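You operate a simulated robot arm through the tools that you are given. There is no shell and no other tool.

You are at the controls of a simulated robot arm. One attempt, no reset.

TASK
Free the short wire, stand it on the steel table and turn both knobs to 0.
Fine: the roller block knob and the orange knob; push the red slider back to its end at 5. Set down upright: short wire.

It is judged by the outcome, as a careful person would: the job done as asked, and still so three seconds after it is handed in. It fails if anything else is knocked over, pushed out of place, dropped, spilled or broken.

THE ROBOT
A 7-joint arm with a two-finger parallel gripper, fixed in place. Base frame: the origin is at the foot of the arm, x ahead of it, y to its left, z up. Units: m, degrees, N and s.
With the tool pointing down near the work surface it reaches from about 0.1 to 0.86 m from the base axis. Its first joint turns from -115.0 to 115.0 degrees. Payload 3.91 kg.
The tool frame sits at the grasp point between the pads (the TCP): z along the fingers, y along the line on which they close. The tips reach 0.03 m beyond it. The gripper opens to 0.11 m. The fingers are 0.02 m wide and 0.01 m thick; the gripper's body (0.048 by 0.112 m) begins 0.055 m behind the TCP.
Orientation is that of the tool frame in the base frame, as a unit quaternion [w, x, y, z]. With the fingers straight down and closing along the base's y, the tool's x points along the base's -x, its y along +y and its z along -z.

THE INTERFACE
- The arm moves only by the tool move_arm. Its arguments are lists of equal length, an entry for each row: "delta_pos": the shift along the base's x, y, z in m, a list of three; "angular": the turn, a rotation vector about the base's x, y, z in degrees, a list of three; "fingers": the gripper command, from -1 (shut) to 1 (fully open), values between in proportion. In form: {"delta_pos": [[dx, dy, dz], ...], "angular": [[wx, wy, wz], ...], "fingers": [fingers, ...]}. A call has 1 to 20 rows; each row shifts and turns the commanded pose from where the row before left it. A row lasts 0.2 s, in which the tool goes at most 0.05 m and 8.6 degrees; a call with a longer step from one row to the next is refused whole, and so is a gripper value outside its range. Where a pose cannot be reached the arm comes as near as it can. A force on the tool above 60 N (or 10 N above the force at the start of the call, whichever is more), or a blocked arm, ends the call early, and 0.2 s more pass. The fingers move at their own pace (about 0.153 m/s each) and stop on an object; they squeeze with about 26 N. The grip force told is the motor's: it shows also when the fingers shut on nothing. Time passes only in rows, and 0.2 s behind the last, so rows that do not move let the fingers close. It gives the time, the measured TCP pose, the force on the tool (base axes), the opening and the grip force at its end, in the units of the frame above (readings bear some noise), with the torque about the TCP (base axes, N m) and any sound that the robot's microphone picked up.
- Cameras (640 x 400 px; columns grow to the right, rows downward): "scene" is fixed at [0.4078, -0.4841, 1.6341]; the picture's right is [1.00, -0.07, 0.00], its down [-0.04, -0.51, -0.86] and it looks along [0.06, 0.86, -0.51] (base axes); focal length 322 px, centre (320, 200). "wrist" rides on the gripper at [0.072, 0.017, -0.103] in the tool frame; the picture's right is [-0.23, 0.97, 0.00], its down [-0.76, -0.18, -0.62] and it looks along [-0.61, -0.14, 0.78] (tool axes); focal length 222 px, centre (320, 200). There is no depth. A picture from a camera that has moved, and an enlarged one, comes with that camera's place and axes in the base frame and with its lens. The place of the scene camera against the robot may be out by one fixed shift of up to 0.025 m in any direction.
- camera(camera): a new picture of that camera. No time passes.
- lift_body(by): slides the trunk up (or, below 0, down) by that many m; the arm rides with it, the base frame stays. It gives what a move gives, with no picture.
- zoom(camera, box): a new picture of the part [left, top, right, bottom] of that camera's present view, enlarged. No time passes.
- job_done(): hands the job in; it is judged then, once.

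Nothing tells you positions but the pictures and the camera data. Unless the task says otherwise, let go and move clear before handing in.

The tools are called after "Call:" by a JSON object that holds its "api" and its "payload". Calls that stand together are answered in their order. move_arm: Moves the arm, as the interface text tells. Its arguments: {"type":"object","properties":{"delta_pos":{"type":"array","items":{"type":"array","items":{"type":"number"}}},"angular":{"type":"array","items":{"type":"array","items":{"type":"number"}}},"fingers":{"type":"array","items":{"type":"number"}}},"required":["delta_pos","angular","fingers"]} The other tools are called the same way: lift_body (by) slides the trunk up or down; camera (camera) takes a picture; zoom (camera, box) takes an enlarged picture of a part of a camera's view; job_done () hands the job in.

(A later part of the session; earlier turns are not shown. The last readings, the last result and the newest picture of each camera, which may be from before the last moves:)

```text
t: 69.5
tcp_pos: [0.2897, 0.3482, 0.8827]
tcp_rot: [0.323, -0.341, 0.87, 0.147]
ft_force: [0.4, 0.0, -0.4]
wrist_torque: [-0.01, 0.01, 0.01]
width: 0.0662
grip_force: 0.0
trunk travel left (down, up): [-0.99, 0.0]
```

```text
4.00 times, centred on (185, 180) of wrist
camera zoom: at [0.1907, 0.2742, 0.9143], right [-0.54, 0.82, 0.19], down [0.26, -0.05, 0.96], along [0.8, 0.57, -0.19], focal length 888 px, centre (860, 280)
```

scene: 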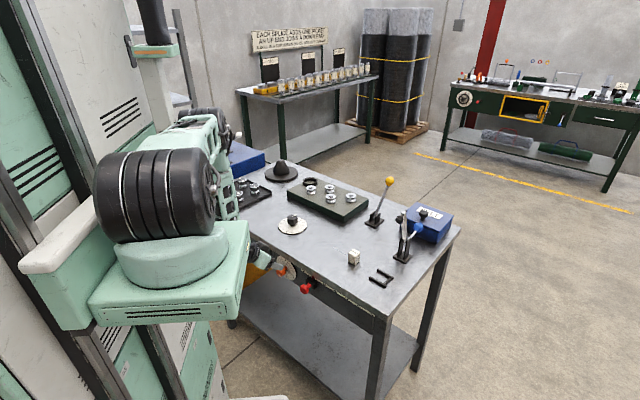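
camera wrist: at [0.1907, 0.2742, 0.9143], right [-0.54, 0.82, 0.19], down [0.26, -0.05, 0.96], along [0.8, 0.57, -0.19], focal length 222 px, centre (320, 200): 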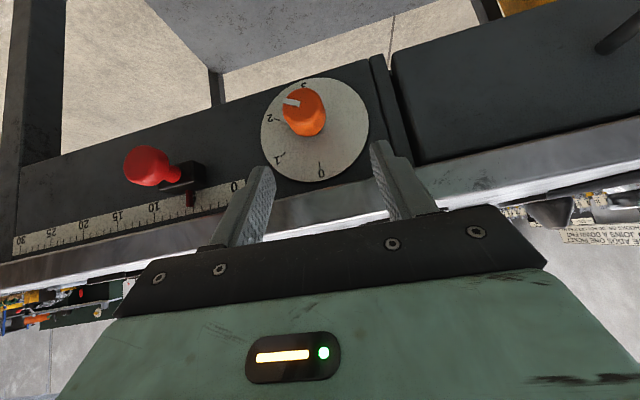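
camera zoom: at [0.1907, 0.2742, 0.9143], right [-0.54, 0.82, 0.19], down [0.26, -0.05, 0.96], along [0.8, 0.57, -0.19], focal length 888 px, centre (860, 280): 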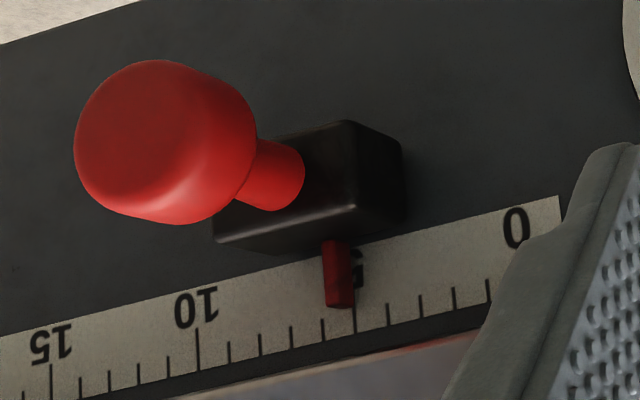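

The orange knob's axis is at u=-0.034, z=0.811, its front face is at v≈0.481, and its line stands at 119–121°, so at 2. The slider reads 5. I'll back off slightly, square up, and roll the tool 60° clockwise so I can turn the knob 120° in one stroke.

Call:
{"api": "move_arm", "payload": {"delta_pos": [[-0.009, -0.009, 0], [-0.0095, -0.0095, -0.005], [0.0016, -0.0016, -0.006], [0.0016, -0.0016, -0.006], [0.0016, -0.0016, -0.006], [0.0016, -0.0016, -0.006], [0.0016, -0.0016, -0.008], [0.0016, -0.0016, -0.008], [0.0016, -0.0016, -0.008], [0.0014, -0.0014, -0.0075], [0, 0, 0]], "angular": [[-1.27, -0.15, 0.72], [-1.27, -0.15, 0.72], [5.303, 5.303, 0], [5.303, 5.303, 0], [5.303, 5.303, 0], [5.303, 5.303, 0], [5.303, 5.303, 0], [5.303, 5.303, 0], [5.303, 5.303, 0], [5.303, 5.303, 0], [0, 0, 0]], "fingers": [0.1, 0.1, 0.1, 0.1, 0.1, 0.1, 0.1, 0.1, 0.1, 0.1, 0.1]}}

Call:
{"api": "camera", "payload": {"camera": "wrist"}}

Call:
{"api": "camera", "payload": {"camera": "scene"}}

```text
t: 72.1
tcp_pos: [0.2681, 0.3424, 0.8424]
tcp_rot: [0.102, -0.187, 0.792, 0.571]
ft_force: [0.3, 0.5, -0.4]
wrist_torque: [0.0, 0.0, -0.03]
width: 0.0604
grip_force: 0.2
trunk travel left (down, up): [-0.99, 0.0]
stopped in row 11: the arm was blocked; the commanded pose is now the measured one
```

```text
taken
camera wrist: at [0.2023, 0.2361, 0.8637], right [-0.2, 0.31, 0.93], down [0.8, -0.5, 0.34], along [0.57, 0.81, -0.15], focal length 222 px, centre (320, 200)
```

wrist: 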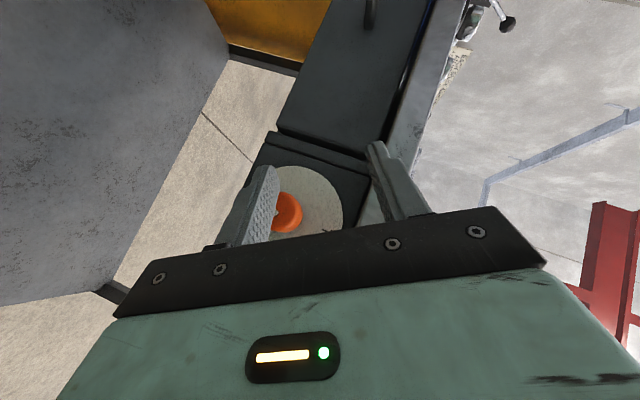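

```text
taken
```

scene: 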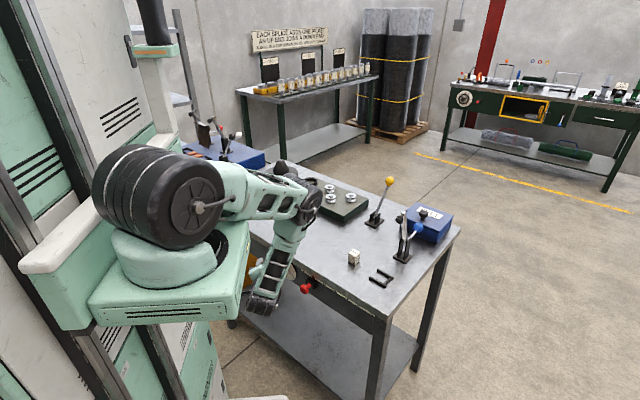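

At the 60° roll the arm hit a limit and ended slightly off. I'll roll back to about 45° and re-centre on the knob's axis before advancing.

Call:
{"api": "move_arm", "payload": {"delta_pos": [[0, 0, 0], [0.0064, -0.0064, -0.0076], [0.0064, -0.0064, -0.0076], [0.0064, -0.0064, -0.0076], [0, 0, 0]], "angular": [[-4.6, -2.72, -1.3], [-4.6, -2.72, -1.3], [-4.6, -2.72, -1.3], [0, 0, 0], [0, 0, 0]], "fingers": [0.1, 0.1, 0.1, 0.1, 0.1]}}

Call:
{"api": "camera", "payload": {"camera": "wrist"}}

Call:
{"api": "camera", "payload": {"camera": "scene"}}

```text
t: 73.3
tcp_pos: [0.2856, 0.3235, 0.8193]
tcp_rot: [0.154, -0.213, 0.852, 0.453]
ft_force: [-0.5, 1.4, -0.6]
wrist_torque: [-0.01, -0.01, -0.02]
width: 0.0603
grip_force: 0.0
trunk travel left (down, up): [-0.99, 0.0]
```

```text
taken
camera wrist: at [0.2085, 0.2288, 0.8557], right [-0.29, 0.54, 0.79], down [0.7, -0.44, 0.56], along [0.65, 0.72, -0.25], focal length 222 px, centre (320, 200)
```

wrist: 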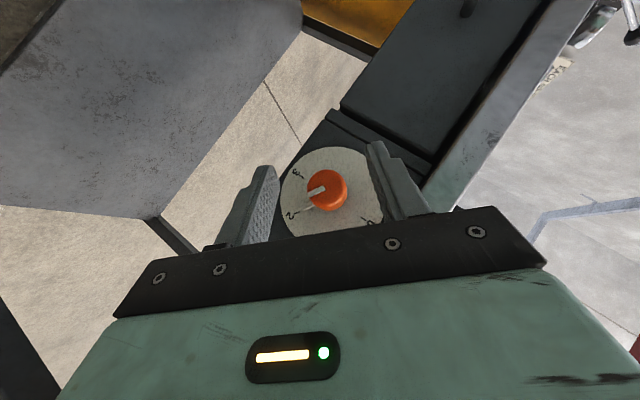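

```text
taken
```

scene: 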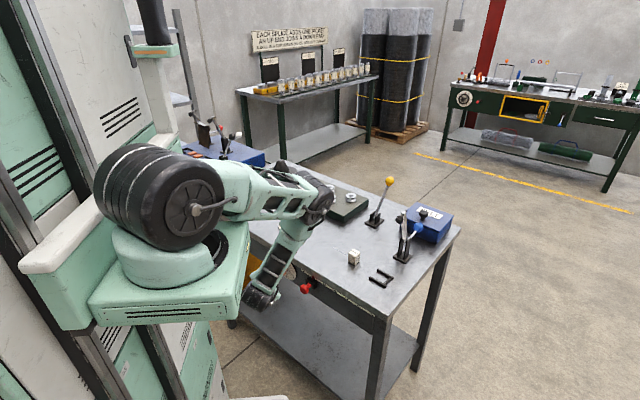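

The tool is now well aligned, with the knob between the fingers. I'll zoom in to verify before advancing.

Call:
{"api": "zoom", "payload": {"camera": "wrist", "box": [250, 130, 410, 240]}}

```text
3.64 times, centred on (330, 185) of wrist
camera zoom: at [0.2085, 0.2288, 0.8557], right [-0.29, 0.54, 0.79], down [0.7, -0.44, 0.56], along [0.65, 0.72, -0.25], focal length 808 px, centre (284, 254)
```

zoom: 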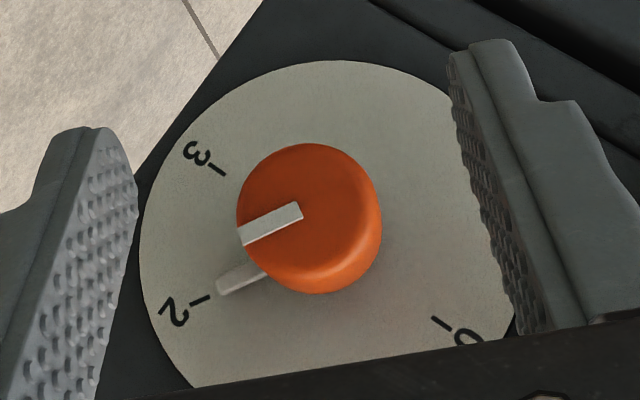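

The alignment is good. I'll advance along the knob axis so the pads straddle the knob.

Call:
{"api": "move_arm", "payload": {"delta_pos": [[0.0115, 0.0115, 0], [0.0115, 0.0115, 0], [0.0115, 0.0115, 0], [0, 0, 0]], "angular": [[0, 0, 0], [0, 0, 0], [0, 0, 0], [0, 0, 0]], "fingers": [0.1, 0.1, 0.1, 0.1]}}

Call:
{"api": "camera", "payload": {"camera": "wrist"}}

Call:
{"api": "zoom", "payload": {"camera": "wrist", "box": [250, 120, 410, 240]}}

```text
t: 74.3
tcp_pos: [0.3184, 0.3663, 0.8253]
tcp_rot: [0.155, -0.218, 0.847, 0.459]
ft_force: [-0.7, -0.5, 0.5]
wrist_torque: [-0.02, 0.01, 0.0]
width: 0.0609
grip_force: 0.1
trunk travel left (down, up): [-0.99, 0.0]
```

```text
taken
camera wrist: at [0.2419, 0.2703, 0.8606], right [-0.3, 0.52, 0.8], down [0.7, -0.44, 0.56], along [0.64, 0.73, -0.23], focal length 222 px, centre (320, 200)
```

wrist: 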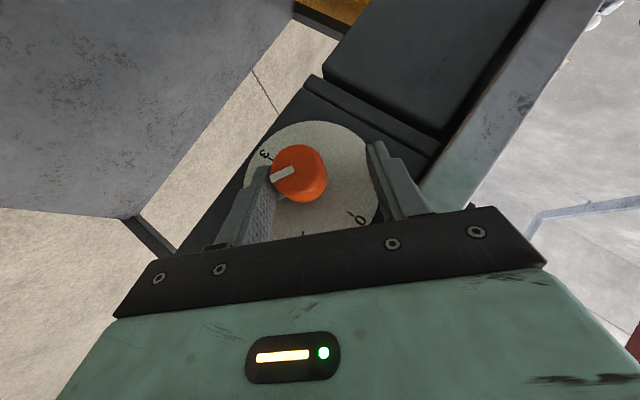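

```text
3.33 times, centred on (330, 180) of wrist
camera zoom: at [0.2419, 0.2703, 0.8606], right [-0.3, 0.52, 0.8], down [0.7, -0.44, 0.56], along [0.64, 0.73, -0.23], focal length 740 px, centre (287, 267)
```

zoom: 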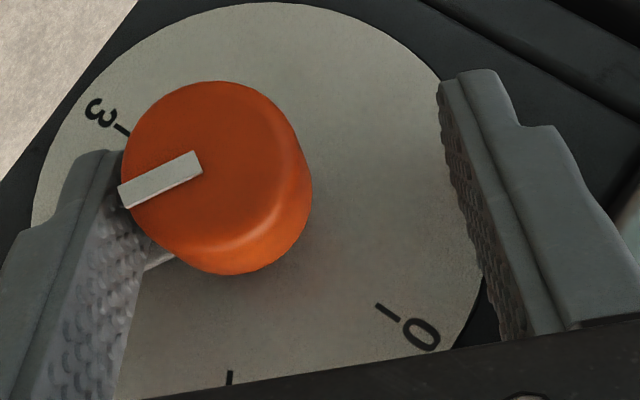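

The tool drifted a few mm toward one side. I'll re-centre on the knob axis.

Call:
{"api": "move_arm", "payload": {"delta_pos": [[0.0019, -0.004, -0.0029], [0.0019, -0.004, -0.0029], [0, 0, 0]], "angular": [[0, 0, 0], [0, 0, 0], [0, 0, 0]], "fingers": [0.1, 0.1, 0.1]}}

Call:
{"api": "zoom", "payload": {"camera": "wrist", "box": [250, 120, 410, 240]}}

```text
t: 75.3
tcp_pos: [0.3195, 0.3706, 0.8303]
tcp_rot: [0.156, -0.23, 0.84, 0.466]
ft_force: [-11.4, -11.0, -11.8]
wrist_torque: [-0.57, 0.74, -0.2]
width: 0.0641
grip_force: 4.1
trunk travel left (down, up): [-0.99, 0.0]
stopped in row 3: the arm was blocked; the commanded pose is now the measured one
```

```text
3.33 times, centred on (330, 180) of wrist
camera zoom: at [0.2452, 0.2712, 0.8634], right [-0.32, 0.51, 0.8], down [0.71, -0.43, 0.56], along [0.63, 0.75, -0.22], focal length 740 px, centre (287, 267)
```

zoom: 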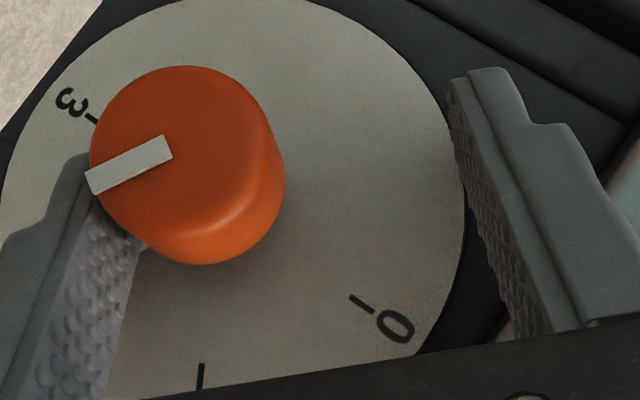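

The arm is against a limit in this posture and the lower finger is touching the knob. I'll back straight out first, then use a steeper tool with smaller rolls, where the arm has more freedom.

Call:
{"api": "move_arm", "payload": {"delta_pos": [[-0.004, -0.004, 0], [-0.01, -0.01, 0], [-0.012, -0.012, 0], [-0.012, -0.012, 0], [0, 0, 0]], "angular": [[0, 0, 0], [0, 0, 0], [0, 0, 0], [0, 0, 0], [0, 0, 0]], "fingers": [0.1, 0.1, 0.1, 0.1, 0.1]}}

Call:
{"api": "camera", "payload": {"camera": "wrist"}}

Call:
{"api": "camera", "payload": {"camera": "scene"}}

```text
t: 76.0
tcp_pos: [0.3145, 0.3678, 0.8413]
tcp_rot: [0.172, -0.236, 0.833, 0.47]
ft_force: [17.1, -23.4, -27.5]
wrist_torque: [-0.91, -0.69, -0.84]
width: 0.0799
grip_force: 19.1
trunk travel left (down, up): [-0.99, 0.0]
stopped in row 3: the force on the tool passed its limit at 74 N (the readings are from after the stop); the commanded pose is now the measured one
```

```text
taken
camera wrist: at [0.2405, 0.2686, 0.8689], right [-0.35, 0.49, 0.8], down [0.69, -0.44, 0.57], along [0.64, 0.75, -0.18], focal length 222 px, centre (320, 200)
```

wrist: 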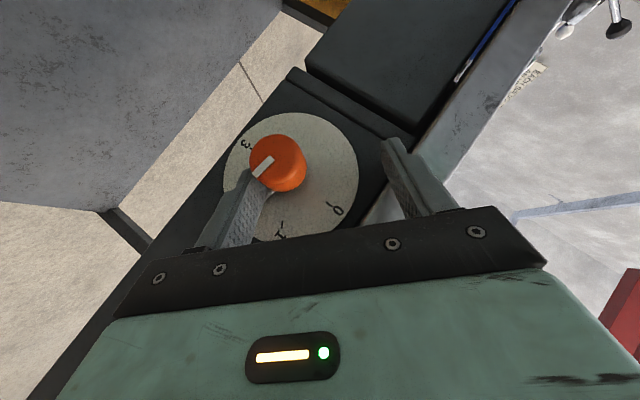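

```text
taken
```

scene: 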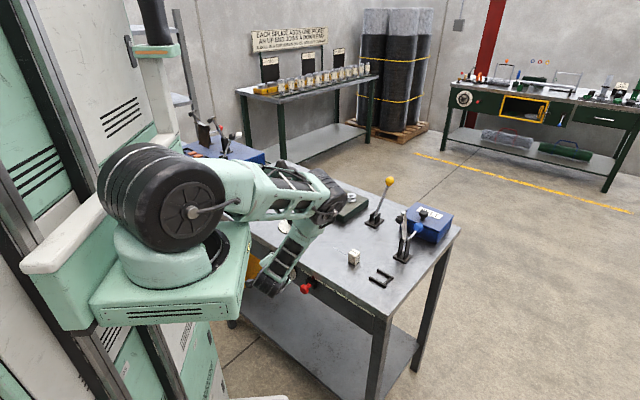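

The tool is being forced against the knob as the arm slides along its limit. I'll relieve it by lowering the trunk slightly, which shifts the tool down without changing the joints.

Call:
{"api": "lift_body", "payload": {"by": -0.012}}

Call:
{"api": "camera", "payload": {"camera": "wrist"}}

```text
t: 76.6
tcp_pos: [0.3157, 0.3699, 0.8318]
tcp_rot: [0.173, -0.234, 0.831, 0.473]
ft_force: [9.9, -13.5, -13.1]
wrist_torque: [-0.33, -0.17, -0.45]
width: 0.0714
grip_force: 10.8
trunk travel left (down, up): [-0.978, 0.012]
```

```text
taken
camera wrist: at [0.2393, 0.2709, 0.859], right [-0.35, 0.48, 0.8], down [0.69, -0.45, 0.57], along [0.63, 0.75, -0.18], focal length 222 px, centre (320, 200)
```

wrist: 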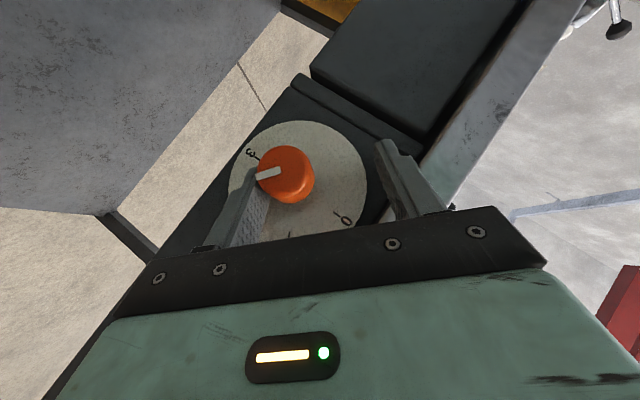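

Call:
{"api": "lift_body", "payload": {"by": -0.014}}

Call:
{"api": "zoom", "payload": {"camera": "wrist", "box": [220, 110, 420, 240]}}

```text
t: 77.2
tcp_pos: [0.313, 0.372, 0.8178]
tcp_rot: [0.173, -0.234, 0.831, 0.474]
ft_force: [1.3, -0.6, -0.1]
wrist_torque: [0.02, -0.01, 0.01]
width: 0.0603
grip_force: 0.1
trunk travel left (down, up): [-0.964, 0.026]
```

```text
3.08 times, centred on (320, 175) of wrist
camera zoom: at [0.2379, 0.2721, 0.8457], right [-0.35, 0.48, 0.81], down [0.69, -0.45, 0.57], along [0.63, 0.75, -0.17], focal length 684 px, centre (320, 277)
```

zoom: 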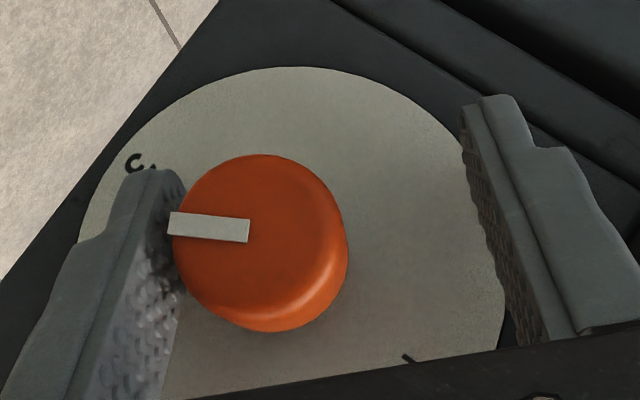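

Contact is relieved (force ≈0), though the knob was nudged to about 2.5 by the rubbing. I'll try a small careful move to see whether the arm follows in this posture.

Call:
{"api": "move_arm", "payload": {"delta_pos": [[0.002, -0.002, 0], [0.002, -0.002, 0], [0, 0, 0]], "angular": [[0, 0, 0], [0, 0, 0], [0, 0, 0]], "fingers": [0.1, 0.1, 0.1]}}

```text
t: 78.0
tcp_pos: [0.3168, 0.3706, 0.8209]
tcp_rot: [0.173, -0.237, 0.829, 0.476]
ft_force: [-3.6, 0.5, -0.4]
wrist_torque: [0.01, 0.14, 0.07]
width: 0.0594
grip_force: 0.0
trunk travel left (down, up): [-0.964, 0.026]
```

Call:
{"api": "move_arm", "payload": {"delta_pos": [[-0.004, -0.004, -0.002], [-0.004, -0.004, -0.002], [0, 0, 0]], "angular": [[0, 0, 0], [0, 0, 0], [0, 0, 0]], "fingers": [0.3, 0.3, 0.3]}}

Call:
{"api": "zoom", "payload": {"camera": "wrist", "box": [220, 110, 420, 240]}}

```text
t: 78.8
tcp_pos: [0.3135, 0.3693, 0.8249]
tcp_rot: [0.18, -0.243, 0.824, 0.48]
ft_force: [-11.0, -3.7, -7.4]
wrist_torque: [-0.23, 0.6, -0.02]
width: 0.0721
grip_force: 0.5
trunk travel left (down, up): [-0.964, 0.026]
```

```text
3.08 times, centred on (320, 175) of wrist
camera zoom: at [0.2401, 0.2695, 0.849], right [-0.37, 0.46, 0.81], down [0.69, -0.45, 0.57], along [0.63, 0.76, -0.15], focal length 684 px, centre (320, 277)
```

zoom: 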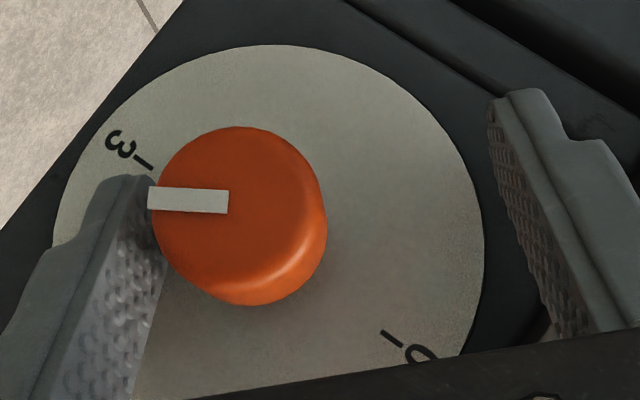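

The arm can't retreat in this roll. Rolling the tool back toward upright should free it, so I'll open a bit wider and roll counter-clockwise around the knob while re-centring.

Call:
{"api": "move_arm", "payload": {"delta_pos": [[0.002, -0.002, -0.002], [0.002, -0.002, -0.002], [0.001, -0.001, -0.001], [0, 0, 0]], "angular": [[-4.6, -4.6, 0], [-4.6, -4.6, 0], [-4.6, -4.6, 0], [0, 0, 0]], "fingers": [0.45, 0.45, 0.45, 0.45]}}

Call:
{"api": "zoom", "payload": {"camera": "wrist", "box": [220, 110, 420, 240]}}

Call:
{"api": "camera", "payload": {"camera": "scene"}}

```text
t: 79.8
tcp_pos: [0.313, 0.3503, 0.8048]
tcp_rot: [0.24, -0.307, 0.857, 0.338]
ft_force: [0.5, -0.5, -0.6]
wrist_torque: [0.01, 0.01, 0.02]
width: 0.0799
grip_force: 0.0
trunk travel left (down, up): [-0.964, 0.026]
```

```text
3.08 times, centred on (320, 175) of wrist
camera zoom: at [0.2303, 0.2589, 0.8376], right [-0.51, 0.65, 0.56], down [0.53, -0.28, 0.8], along [0.68, 0.71, -0.2], focal length 684 px, centre (320, 277)
```

zoom: 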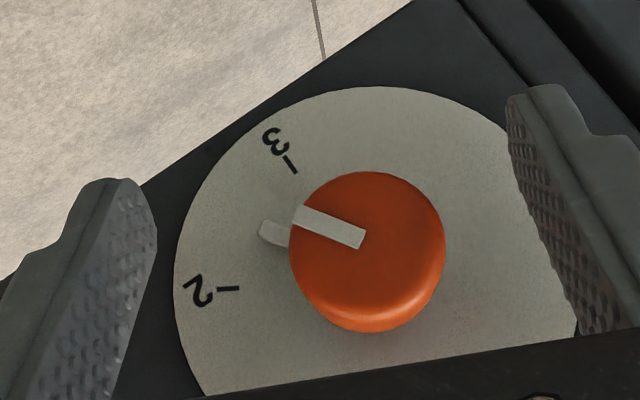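

```text
taken
```

scene: 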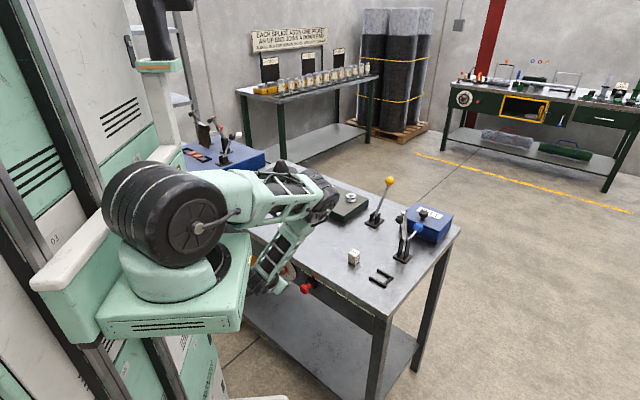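

That freed it: forces are zero and the arm follows again, with the roll now about 29°. I'll make a small move to put the knob head properly between the pads.

Call:
{"api": "move_arm", "payload": {"delta_pos": [[0.003, 0.005, 0.0072], [0.0029, 0.0048, 0.0072], [0, 0, 0]], "angular": [[0, 0, 0], [0, 0, 0], [0, 0, 0]], "fingers": [0.45, 0.45, 0.45]}}

Call:
{"api": "zoom", "payload": {"camera": "wrist", "box": [220, 110, 420, 240]}}

```text
t: 80.6
tcp_pos: [0.3188, 0.3616, 0.8221]
tcp_rot: [0.241, -0.308, 0.856, 0.338]
ft_force: [-1.1, 0.8, -0.3]
wrist_torque: [0.04, -0.04, 0.0]
width: 0.0796
grip_force: 0.0
trunk travel left (down, up): [-0.964, 0.026]
```

```text
3.08 times, centred on (320, 175) of wrist
camera zoom: at [0.236, 0.269, 0.8531], right [-0.51, 0.65, 0.56], down [0.53, -0.28, 0.8], along [0.68, 0.71, -0.2], focal length 684 px, centre (320, 277)
```

zoom: 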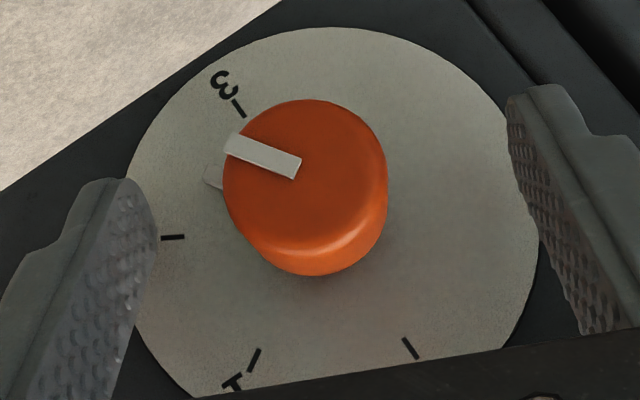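

The knob is centred between the pads. I'll close on it.

Call:
{"api": "move_arm", "payload": {"delta_pos": [[0, 0, 0], [0, 0, 0], [0, 0, 0], [0, 0, 0]], "angular": [[0, 0, 0], [0, 0, 0], [0, 0, 0], [0, 0, 0]], "fingers": [0.0, -0.3, -1, -1]}}

Call:
{"api": "zoom", "payload": {"camera": "wrist", "box": [220, 110, 420, 240]}}

```text
t: 81.6
tcp_pos: [0.3198, 0.3597, 0.82]
tcp_rot: [0.24, -0.306, 0.858, 0.336]
ft_force: [8.1, -7.1, -7.1]
wrist_torque: [-0.19, -0.06, -1.02]
width: 0.0319
grip_force: 45.0
trunk travel left (down, up): [-0.964, 0.026]
```

```text
3.08 times, centred on (320, 175) of wrist
camera zoom: at [0.237, 0.2681, 0.8522], right [-0.51, 0.65, 0.56], down [0.52, -0.28, 0.8], along [0.68, 0.7, -0.2], focal length 684 px, centre (320, 277)
```

zoom: 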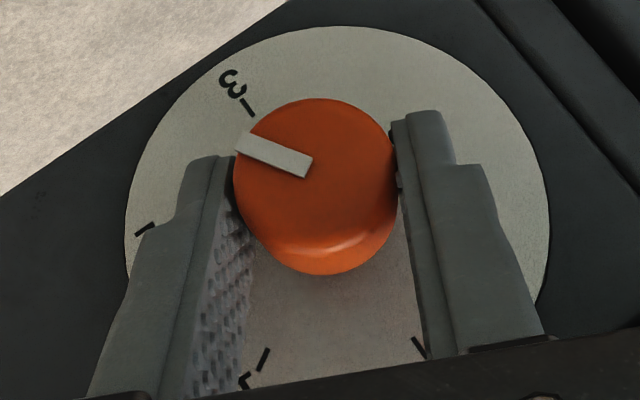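

I've gripped the orange knob. I'll turn it counter-clockwise in small steps about its axis, checking forces.

Call:
{"api": "move_arm", "payload": {"delta_pos": [[0.0014, -0.0012, -0.0009], [-0.0009, 0.0009, 0.0006], [-0.001, 0.001, 0.0005], [-0.001, 0.001, 0.0003], [0, 0, 0]], "angular": [[0, 0, 0], [-5.303, -5.303, 0], [-5.303, -5.303, 0], [-5.303, -5.303, 0], [0, 0, 0]], "fingers": [-1, -1, -1, -1, -1]}}

Call:
{"api": "zoom", "payload": {"camera": "wrist", "box": [220, 90, 420, 220]}}

```text
t: 82.8
tcp_pos: [0.3159, 0.3627, 0.8232]
tcp_rot: [0.312, -0.382, 0.853, 0.17]
ft_force: [0.0, 3.8, -3.0]
wrist_torque: [0.14, -0.16, -0.8]
width: 0.032
grip_force: 44.7
trunk travel left (down, up): [-0.964, 0.026]
```

```text
3.08 times, centred on (320, 155) of wrist
camera zoom: at [0.2255, 0.2795, 0.8537], right [-0.62, 0.76, 0.2], down [0.28, -0.03, 0.96], along [0.73, 0.65, -0.19], focal length 684 px, centre (320, 338)
```

zoom: 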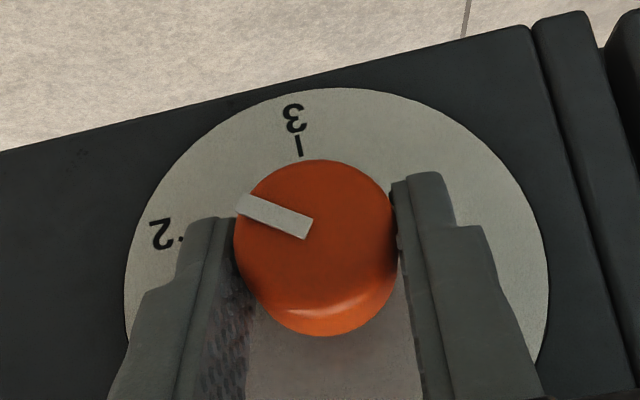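

The knob turns with the gripper at low force. I'll continue the stroke.

Call:
{"api": "move_arm", "payload": {"delta_pos": [[-0.001, 0.001, 0.0001], [-0.001, 0.001, -0.0001], [-0.001, 0.001, -0.0003], [0, 0, 0]], "angular": [[-5.303, -5.303, 0], [-5.303, -5.303, 0], [-5.303, -5.303, 0], [0, 0, 0]], "fingers": [-1, -1, -1, -1]}}

Call:
{"api": "zoom", "payload": {"camera": "wrist", "box": [220, 90, 420, 220]}}

Call:
{"api": "camera", "payload": {"camera": "scene"}}

```text
t: 83.8
tcp_pos: [0.3138, 0.3674, 0.8206]
tcp_rot: [0.37, -0.441, 0.818, -0.003]
ft_force: [-9.8, 18.5, -17.1]
wrist_torque: [0.7, -0.25, -0.5]
width: 0.032
grip_force: 45.2
trunk travel left (down, up): [-0.964, 0.026]
```

```text
3.08 times, centred on (320, 155) of wrist
camera zoom: at [0.214, 0.2908, 0.849], right [-0.62, 0.76, -0.18], down [0.01, 0.24, 0.97], along [0.78, 0.6, -0.16], focal length 684 px, centre (320, 338)
```

zoom: 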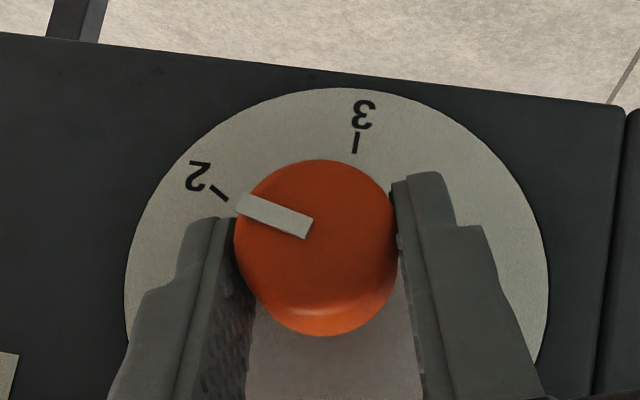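

```text
taken
```

scene: 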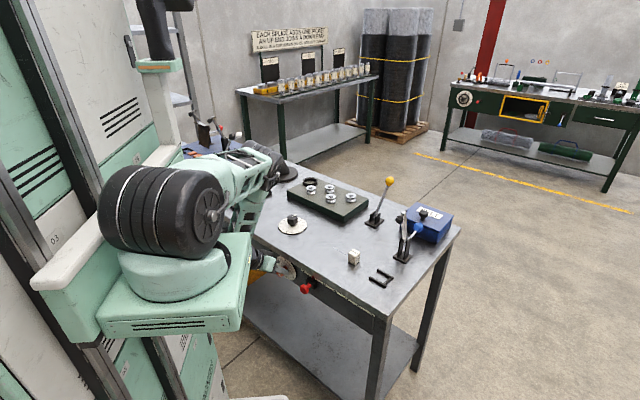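

The knob is at about 2 now. I'll relieve the side force by shifting slightly, and continue.

Call:
{"api": "move_arm", "payload": {"delta_pos": [[-0.0021, 0.0021, -0.0025], [-0.001, 0.001, -0.0004], [-0.001, 0.001, -0.0006], [0, 0, 0]], "angular": [[0, 0, 0], [-5.303, -5.303, 0], [-5.303, -5.303, 0], [0, 0, 0]], "fingers": [-1, -1, -1, -1]}}

Call:
{"api": "zoom", "payload": {"camera": "wrist", "box": [220, 90, 420, 220]}}

```text
t: 84.8
tcp_pos: [0.3104, 0.3699, 0.8198]
tcp_rot: [0.403, -0.471, 0.776, -0.119]
ft_force: [-10.5, -16.8, 37.0]
wrist_torque: [0.38, -0.8, -0.58]
width: 0.032
grip_force: 44.7
trunk travel left (down, up): [-0.964, 0.026]
```

```text
3.08 times, centred on (320, 155) of wrist
camera zoom: at [0.207, 0.2978, 0.8415], right [-0.56, 0.7, -0.43], down [-0.17, 0.41, 0.89], along [0.81, 0.58, -0.11], focal length 684 px, centre (320, 338)
```

zoom: 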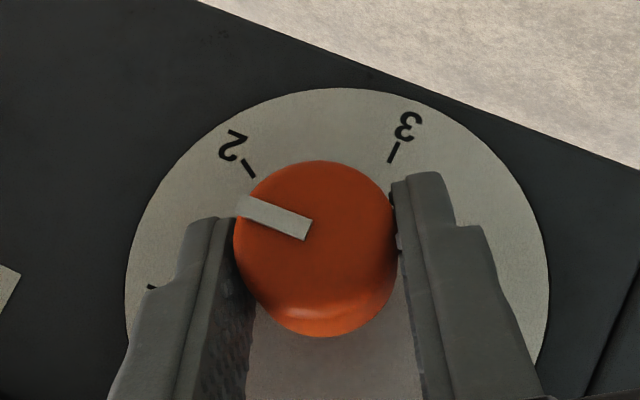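

Call:
{"api": "move_arm", "payload": {"delta_pos": [[-0.001, -0.001, 0.0035], [-0.0009, 0.0009, -0.0006], [-0.0008, 0.0008, -0.0008], [0, 0, 0]], "angular": [[0, 0, 0], [-5.303, -5.303, 0], [-5.303, -5.303, 0], [0, 0, 0]], "fingers": [-1, -1, -1, -1]}}

Call:
{"api": "zoom", "payload": {"camera": "wrist", "box": [220, 90, 420, 220]}}

Call:
{"api": "camera", "payload": {"camera": "scene"}}

```text
t: 85.8
tcp_pos: [0.3085, 0.3706, 0.8185]
tcp_rot: [0.426, -0.493, 0.722, -0.233]
ft_force: [7.3, 5.8, -20.3]
wrist_torque: [0.9, -0.69, -0.04]
width: 0.0322
grip_force: 45.0
trunk travel left (down, up): [-0.964, 0.026]
```

```text
3.08 times, centred on (320, 155) of wrist
camera zoom: at [0.2023, 0.3026, 0.8336], right [-0.47, 0.6, -0.65], down [-0.32, 0.57, 0.76], along [0.82, 0.56, -0.07], focal length 684 px, centre (320, 338)
```

zoom: 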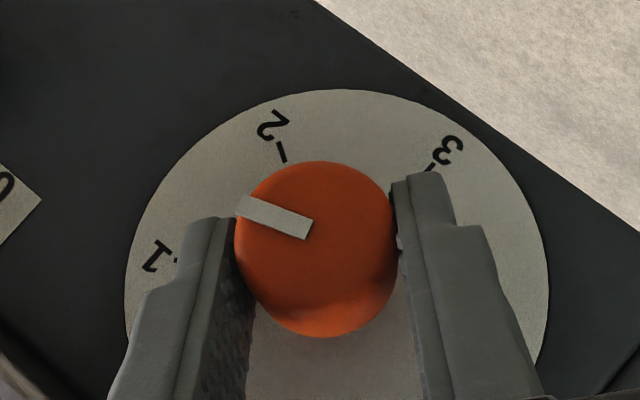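

```text
taken
```

scene: 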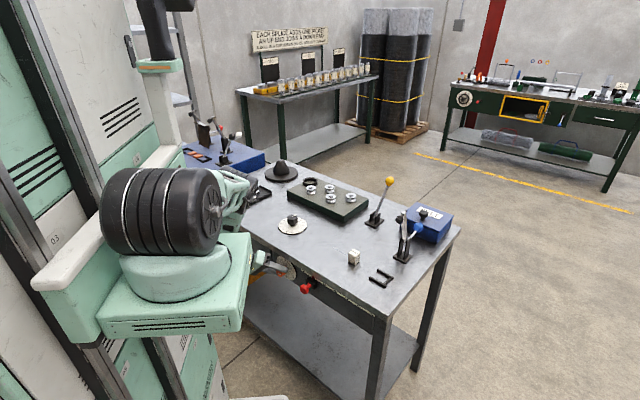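

Tracking stays good; the roll is -45° and the pointer is near 1.2. I'll relax, open, roll the tool back around the knob without touching it, and take a second grip.

Call:
{"api": "move_arm", "payload": {"delta_pos": [[0, 0, -0.003], [0, 0, 0], [0, 0, 0], [0, 0, 0]], "angular": [[0, 0, 0], [0, 0, 0], [0, 0, 0], [0, 0, 0]], "fingers": [-1, -0.4, 0.1, 0.45]}}

Call:
{"api": "zoom", "payload": {"camera": "wrist", "box": [220, 90, 420, 220]}}

```text
t: 86.8
tcp_pos: [0.3073, 0.3707, 0.8178]
tcp_rot: [0.427, -0.492, 0.722, -0.233]
ft_force: [0.5, 0.1, -0.8]
wrist_torque: [0.01, 0.02, -0.05]
width: 0.0797
grip_force: 0.1
trunk travel left (down, up): [-0.964, 0.026]
```

```text
3.08 times, centred on (320, 155) of wrist
camera zoom: at [0.202, 0.3025, 0.8319], right [-0.47, 0.6, -0.65], down [-0.32, 0.57, 0.76], along [0.82, 0.56, -0.07], focal length 684 px, centre (320, 338)
```

zoom: 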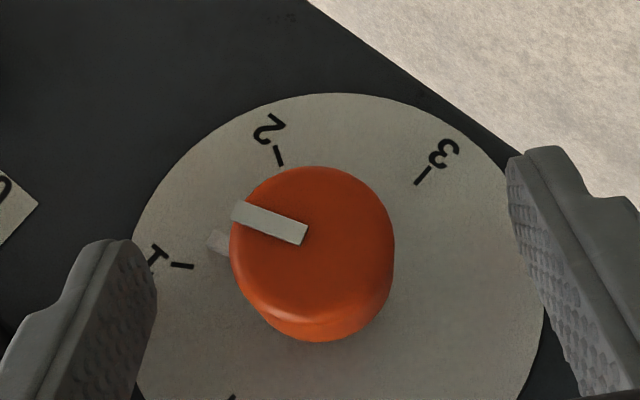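

Released cleanly, and the pointer is a little above 1. I'll roll the tool back clockwise with open fingers.

Call:
{"api": "move_arm", "payload": {"delta_pos": [[0.0007, -0.0007, 0.001], [0.0008, -0.0008, 0.0008], [0.0009, -0.0009, 0.0006], [0.001, -0.001, 0.0005], [0.001, -0.001, 0.0003], [0.001, -0.001, 0.0001], [0.001, -0.001, -0.0001], [0.001, -0.001, -0.0003], [0.001, -0.001, -0.0005], [0.0009, -0.0009, -0.0006], [0, 0, 0]], "angular": [[5.303, 5.303, 0], [5.303, 5.303, 0], [5.303, 5.303, 0], [5.303, 5.303, 0], [5.303, 5.303, 0], [5.303, 5.303, 0], [5.303, 5.303, 0], [5.303, 5.303, 0], [5.303, 5.303, 0], [5.303, 5.303, 0], [0, 0, 0]], "fingers": [0.45, 0.45, 0.45, 0.45, 0.45, 0.45, 0.45, 0.45, 0.45, 0.45, 0.45]}}

Call:
{"api": "zoom", "payload": {"camera": "wrist", "box": [220, 90, 420, 220]}}

Call:
{"api": "camera", "payload": {"camera": "scene"}}

```text
t: 89.2
tcp_pos: [0.3164, 0.3616, 0.8179]
tcp_rot: [0.24, -0.306, 0.857, 0.338]
ft_force: [0.2, 0.1, -0.7]
wrist_torque: [0.05, 0.01, 0.0]
width: 0.08
grip_force: 0.1
trunk travel left (down, up): [-0.964, 0.026]
```

```text
3.08 times, centred on (320, 155) of wrist
camera zoom: at [0.2343, 0.2692, 0.8503], right [-0.51, 0.65, 0.56], down [0.53, -0.28, 0.8], along [0.68, 0.71, -0.2], focal length 684 px, centre (320, 338)
```

zoom: 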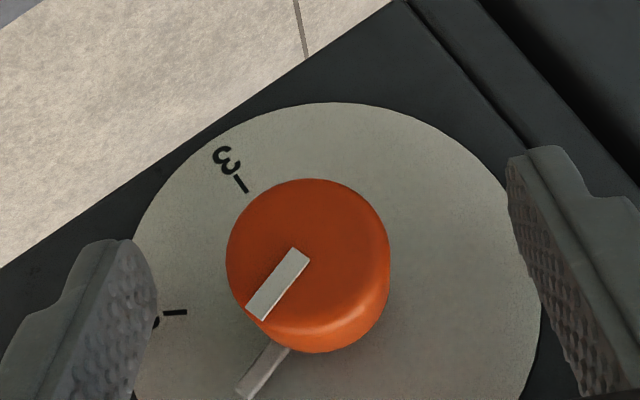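

```text
taken
```

scene: 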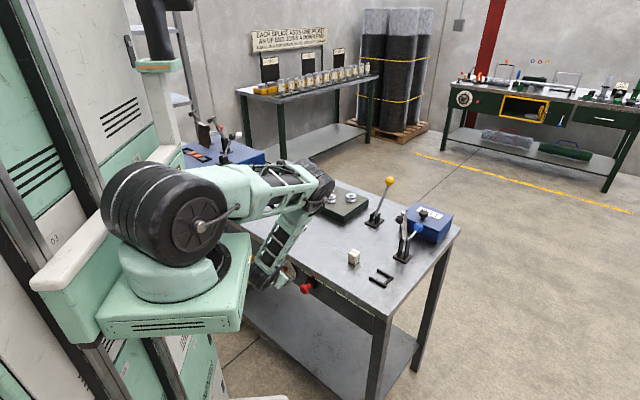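

The pointer reads about 74° (1.23). I'll centre as before, close, and turn the remaining amount in steps.

Call:
{"api": "move_arm", "payload": {"delta_pos": [[0.0034, -0.0019, 0.0021], [0, 0, 0], [0, 0, 0], [0, 0, 0], [0, 0, 0]], "angular": [[0, 0, 0], [0, 0, 0], [0, 0, 0], [0, 0, 0], [0, 0, 0]], "fingers": [0.45, 0.0, -0.3, -1, -1]}}

Call:
{"api": "zoom", "payload": {"camera": "wrist", "box": [220, 90, 420, 220]}}

```text
t: 90.4
tcp_pos: [0.3207, 0.359, 0.8221]
tcp_rot: [0.239, -0.308, 0.857, 0.338]
ft_force: [-2.4, 3.0, 3.5]
wrist_torque: [-0.26, 0.35, -0.67]
width: 0.0318
grip_force: 44.6
trunk travel left (down, up): [-0.964, 0.026]
```

```text
3.08 times, centred on (320, 155) of wrist
camera zoom: at [0.2379, 0.2677, 0.853], right [-0.51, 0.65, 0.56], down [0.53, -0.28, 0.8], along [0.68, 0.71, -0.2], focal length 684 px, centre (320, 338)
```

zoom: 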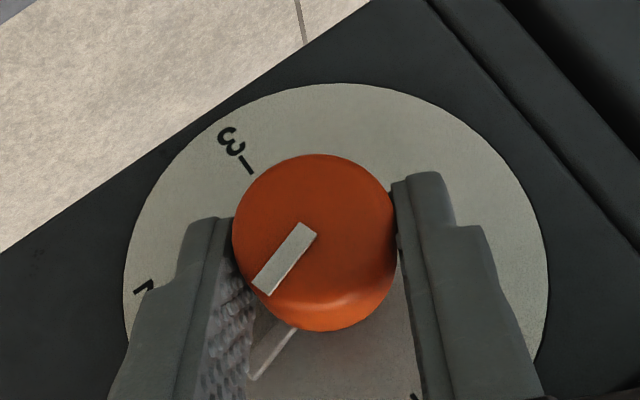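

Call:
{"api": "move_arm", "payload": {"delta_pos": [[-0.00098, 0.00098, 0.00067], [-0.00103, 0.00103, 0.00048], [-0.00107, 0.00107, 0.00029], [-0.00108, 0.00108, 0.0001], [-0.00108, 0.00108, -0.0001], [0, 0, 0]], "angular": [[-5.197, -5.197, 0], [-5.197, -5.197, 0], [-5.197, -5.197, 0], [-5.197, -5.197, 0], [-5.197, -5.197, 0], [0, 0, 0]], "fingers": [-1, -1, -1, -1, -1, -1]}}

Call:
{"api": "zoom", "payload": {"camera": "wrist", "box": [220, 90, 420, 220]}}

```text
t: 91.8
tcp_pos: [0.3134, 0.3655, 0.8218]
tcp_rot: [0.351, -0.421, 0.834, 0.062]
ft_force: [-13.7, 8.1, 6.5]
wrist_torque: [0.7, -0.43, -0.34]
width: 0.032
grip_force: 44.6
trunk travel left (down, up): [-0.964, 0.026]
```

```text
3.08 times, centred on (320, 155) of wrist
camera zoom: at [0.2181, 0.2872, 0.8522], right [-0.64, 0.77, -0.04], down [0.1, 0.14, 0.98], along [0.76, 0.62, -0.17], focal length 684 px, centre (320, 338)
```

zoom: 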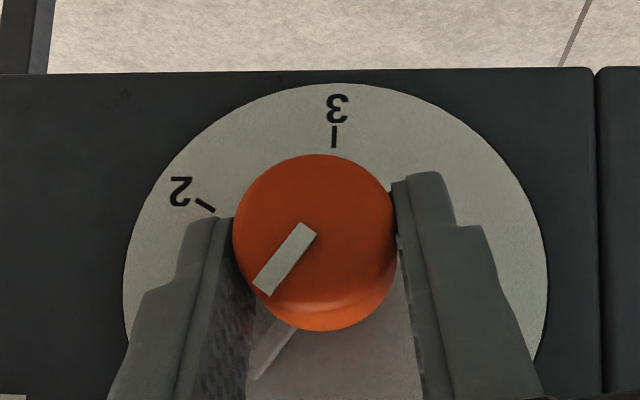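

Call:
{"api": "move_arm", "payload": {"delta_pos": [[-0.0018, 0.0018, 0.001], [-0.00107, 0.00107, -0.00029], [-0.00103, 0.00103, -0.00048], [-0.00098, 0.00098, -0.00067], [0, 0, 0]], "angular": [[0, 0, 0], [-5.197, -5.197, 0], [-5.197, -5.197, 0], [-5.197, -5.197, 0], [0, 0, 0]], "fingers": [-1, -1, -1, -1, -1]}}

Call:
{"api": "zoom", "payload": {"camera": "wrist", "box": [220, 90, 420, 220]}}

```text
t: 93.0
tcp_pos: [0.3103, 0.3692, 0.8199]
tcp_rot: [0.4, -0.469, 0.78, -0.111]
ft_force: [-9.1, 1.6, -1.2]
wrist_torque: [0.79, -0.67, -0.57]
width: 0.0321
grip_force: 44.9
trunk travel left (down, up): [-0.964, 0.026]
```

```text
3.08 times, centred on (320, 155) of wrist
camera zoom: at [0.2074, 0.2979, 0.8435], right [-0.57, 0.71, -0.42], down [-0.16, 0.4, 0.9], along [0.81, 0.58, -0.12], focal length 684 px, centre (320, 338)
```

zoom: 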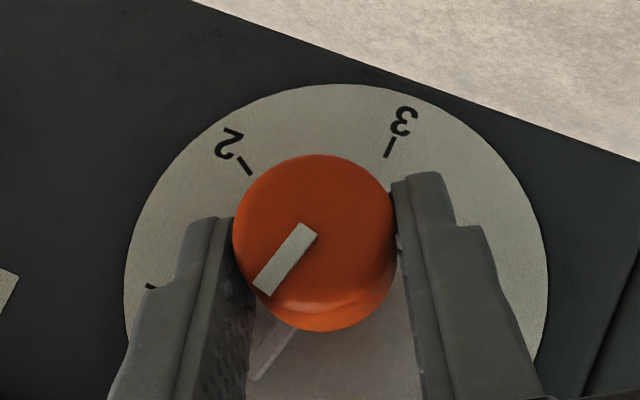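

Call:
{"api": "move_arm", "payload": {"delta_pos": [[-0.0015, 0.0003, -0.0008], [-0.00083, 0.00083, -0.001], [0, 0, 0]], "angular": [[-5.197, -5.197, 0], [-5.13, -5.13, 0], [0, 0, 0]], "fingers": [-1, -1, -1]}}

Call:
{"api": "camera", "payload": {"camera": "wrist"}}

Call:
{"api": "zoom", "payload": {"camera": "wrist", "box": [220, 90, 420, 220]}}

```text
t: 93.8
tcp_pos: [0.3086, 0.3722, 0.819]
tcp_rot: [0.425, -0.492, 0.727, -0.221]
ft_force: [-1.9, 12.9, -16.6]
wrist_torque: [1.29, -0.14, -0.03]
width: 0.0322
grip_force: 44.7
trunk travel left (down, up): [-0.964, 0.026]
```

```text
taken
camera wrist: at [0.2022, 0.303, 0.8352], right [-0.48, 0.61, -0.63], down [-0.31, 0.55, 0.77], along [0.82, 0.56, -0.08], focal length 222 px, centre (320, 200)
```

wrist: 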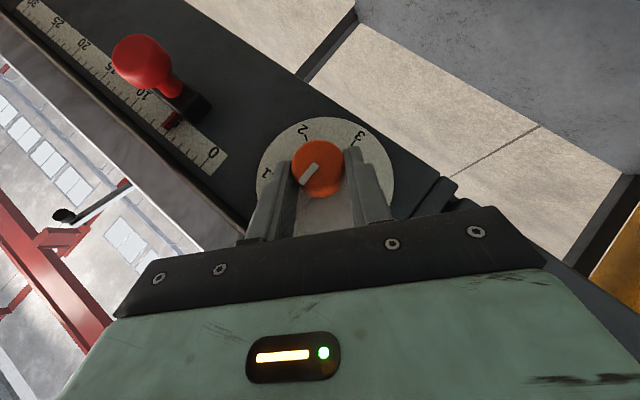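

```text
3.08 times, centred on (320, 155) of wrist
camera zoom: at [0.2022, 0.303, 0.8352], right [-0.48, 0.61, -0.63], down [-0.31, 0.55, 0.77], along [0.82, 0.56, -0.08], focal length 684 px, centre (320, 338)
```

zoom: 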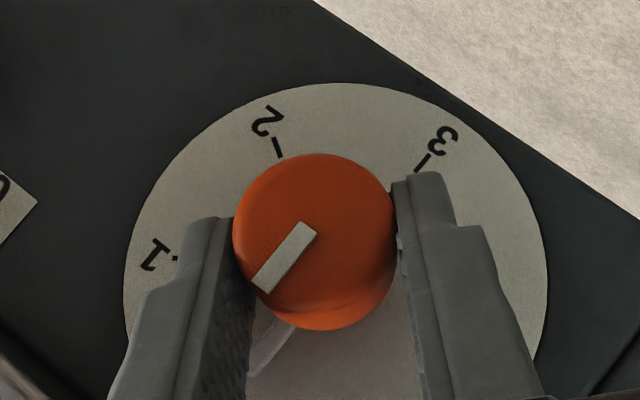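

The tool has turned the full amount, and by this view the knob's line is within 1° of 0. I'll relax the side force, release and check.

Call:
{"api": "move_arm", "payload": {"delta_pos": [[-0.0008, 0.0014, -0.0022], [0, 0, 0], [0, 0, 0], [0, 0, 0], [0, 0, 0]], "angular": [[0, 0, 0], [0, 0, 0], [0, 0, 0], [0, 0, 0], [0, 0, 0]], "fingers": [-1, -1, -0.3, 0.1, 0.45]}}

Call:
{"api": "zoom", "payload": {"camera": "wrist", "box": [220, 90, 420, 220]}}

Call:
{"api": "zoom", "payload": {"camera": "wrist", "box": [270, 120, 370, 215]}}

```text
t: 95.0
tcp_pos: [0.3066, 0.372, 0.8187]
tcp_rot: [0.424, -0.492, 0.728, -0.221]
ft_force: [0.1, -0.6, 0.2]
wrist_torque: [0.0, -0.01, 0.01]
width: 0.0794
grip_force: 0.1
trunk travel left (down, up): [-0.964, 0.026]
```

```text
3.08 times, centred on (320, 155) of wrist
camera zoom: at [0.201, 0.3034, 0.8335], right [-0.48, 0.61, -0.63], down [-0.31, 0.55, 0.77], along [0.82, 0.56, -0.08], focal length 684 px, centre (320, 338)
```

zoom: 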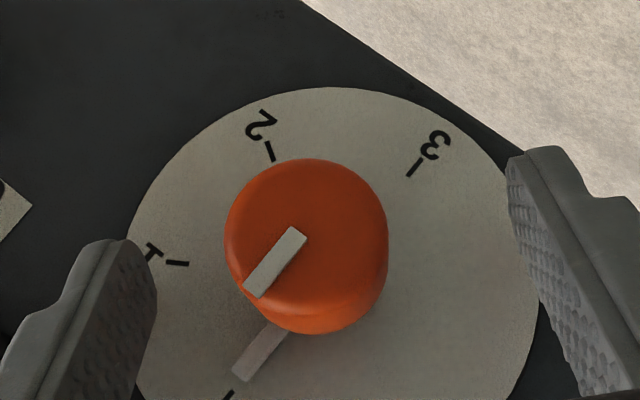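

```text
4.21 times, centred on (320, 168) of wrist
camera zoom: at [0.201, 0.3034, 0.8335], right [-0.48, 0.61, -0.63], down [-0.31, 0.55, 0.77], along [0.82, 0.56, -0.08], focal length 935 px, centre (320, 337)
```

zoom: 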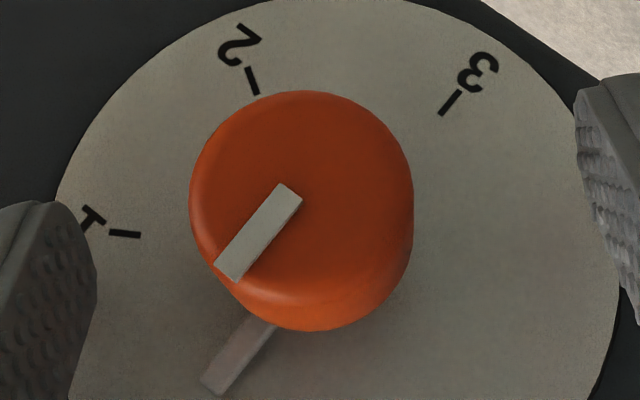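

The pointer tab lines up with the 0 mark. I'll roll the tool back to level with open fingers, take a frontal look, then back out.

Call:
{"api": "move_arm", "payload": {"delta_pos": [[0.00083, -0.00083, 0.001], [0.00091, -0.00091, 0.00084], [0.00098, -0.00098, 0.00067], [0.00103, -0.00103, 0.00048], [0.00107, -0.00107, 0.00029], [0.00108, -0.00108, 0.0001], [0, 0, 0]], "angular": [[5.197, 5.197, 0], [5.197, 5.197, 0], [5.197, 5.197, 0], [5.197, 5.197, 0], [5.197, 5.197, 0], [5.197, 5.197, 0], [0, 0, 0]], "fingers": [0.45, 0.45, 0.45, 0.45, 0.45, 0.45, 0.45]}}

Call:
{"api": "zoom", "payload": {"camera": "wrist", "box": [220, 90, 420, 220]}}

```text
t: 96.6
tcp_pos: [0.3124, 0.3676, 0.8218]
tcp_rot: [0.33, -0.4, 0.846, 0.12]
ft_force: [0.1, -0.5, 0.6]
wrist_torque: [0.0, 0.01, -0.01]
width: 0.0799
grip_force: 0.0
trunk travel left (down, up): [-0.964, 0.026]
```

```text
3.08 times, centred on (320, 155) of wrist
camera zoom: at [0.2196, 0.2853, 0.8521], right [-0.63, 0.77, 0.09], down [0.2, 0.05, 0.98], along [0.75, 0.64, -0.18], focal length 684 px, centre (320, 338)
```

zoom: 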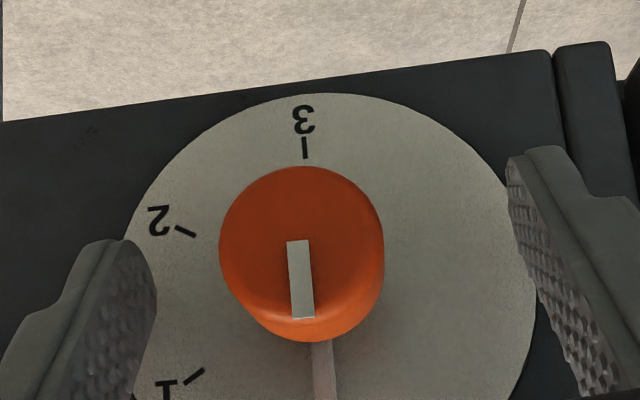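

The knob's line points straight up at 0 in this frontal view. I'll back out along the tool axis.

Call:
{"api": "move_arm", "payload": {"delta_pos": [[-0.0062, -0.0062, 0.01], [-0.0077, -0.0078, 0.0125], [-0.0077, -0.0078, 0.0125], [-0.0062, -0.0062, 0.01], [0, 0, 0]], "angular": [[0, 0, 0], [0, 0, 0], [0, 0, 0], [0, 0, 0], [0, 0, 0]], "fingers": [0.45, 0.45, 0.45, 0.45, 0.45]}}

Call:
{"api": "camera", "payload": {"camera": "wrist"}}

Call:
{"api": "zoom", "payload": {"camera": "wrist", "box": [250, 60, 390, 200]}}

```text
t: 97.8
tcp_pos: [0.2857, 0.3393, 0.8667]
tcp_rot: [0.331, -0.4, 0.846, 0.119]
ft_force: [0.2, 0.3, 0.9]
wrist_torque: [0.02, -0.01, 0.0]
width: 0.0799
grip_force: 0.0
trunk travel left (down, up): [-0.964, 0.026]
```

```text
taken
camera wrist: at [0.1923, 0.2582, 0.8973], right [-0.63, 0.77, 0.09], down [0.2, 0.05, 0.98], along [0.75, 0.64, -0.18], focal length 222 px, centre (320, 200)
```

wrist: 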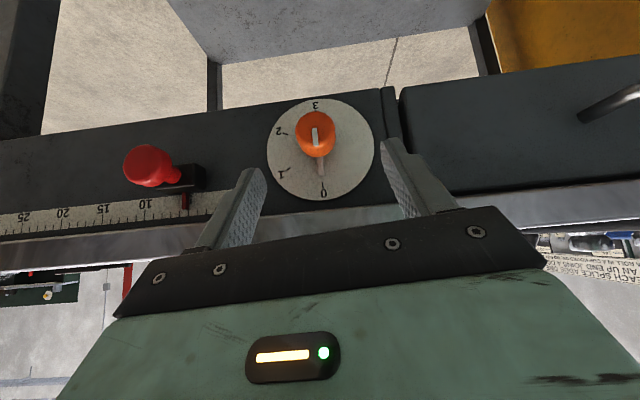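

```text
2.86 times, centred on (320, 130) of wrist
camera zoom: at [0.1923, 0.2582, 0.8973], right [-0.63, 0.77, 0.09], down [0.2, 0.05, 0.98], along [0.75, 0.64, -0.18], focal length 635 px, centre (320, 400)
```

zoom: 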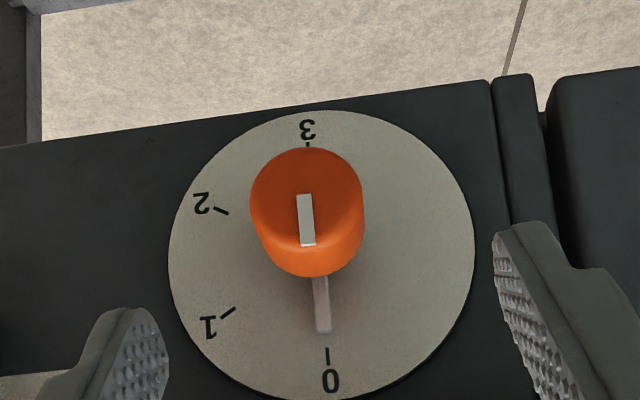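

Call:
{"api": "zoom", "payload": {"camera": "wrist", "box": [290, 100, 350, 205]}}

Call:
{"api": "zoom", "payload": {"camera": "wrist", "box": [110, 130, 250, 240]}}

```text
3.81 times, centred on (320, 152) of wrist
camera zoom: at [0.1923, 0.2582, 0.8973], right [-0.63, 0.77, 0.09], down [0.2, 0.05, 0.98], along [0.75, 0.64, -0.18], focal length 846 px, centre (320, 381)
```

zoom: 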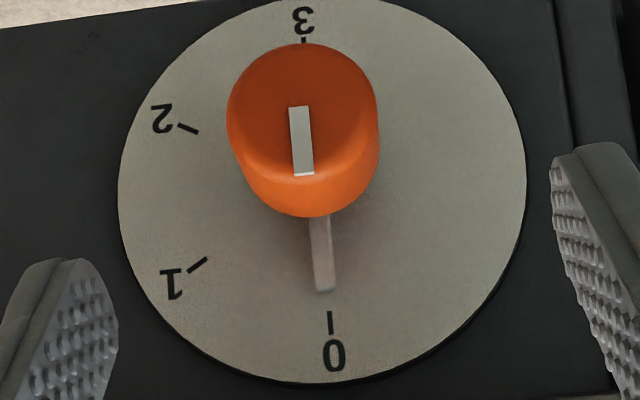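

```text
3.64 times, centred on (180, 185) of wrist
camera zoom: at [0.1923, 0.2582, 0.8973], right [-0.63, 0.77, 0.09], down [0.2, 0.05, 0.98], along [0.75, 0.64, -0.18], focal length 808 px, centre (829, 254)
```

zoom: 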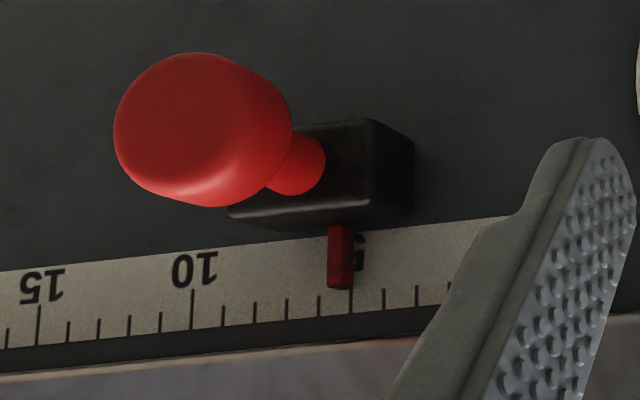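

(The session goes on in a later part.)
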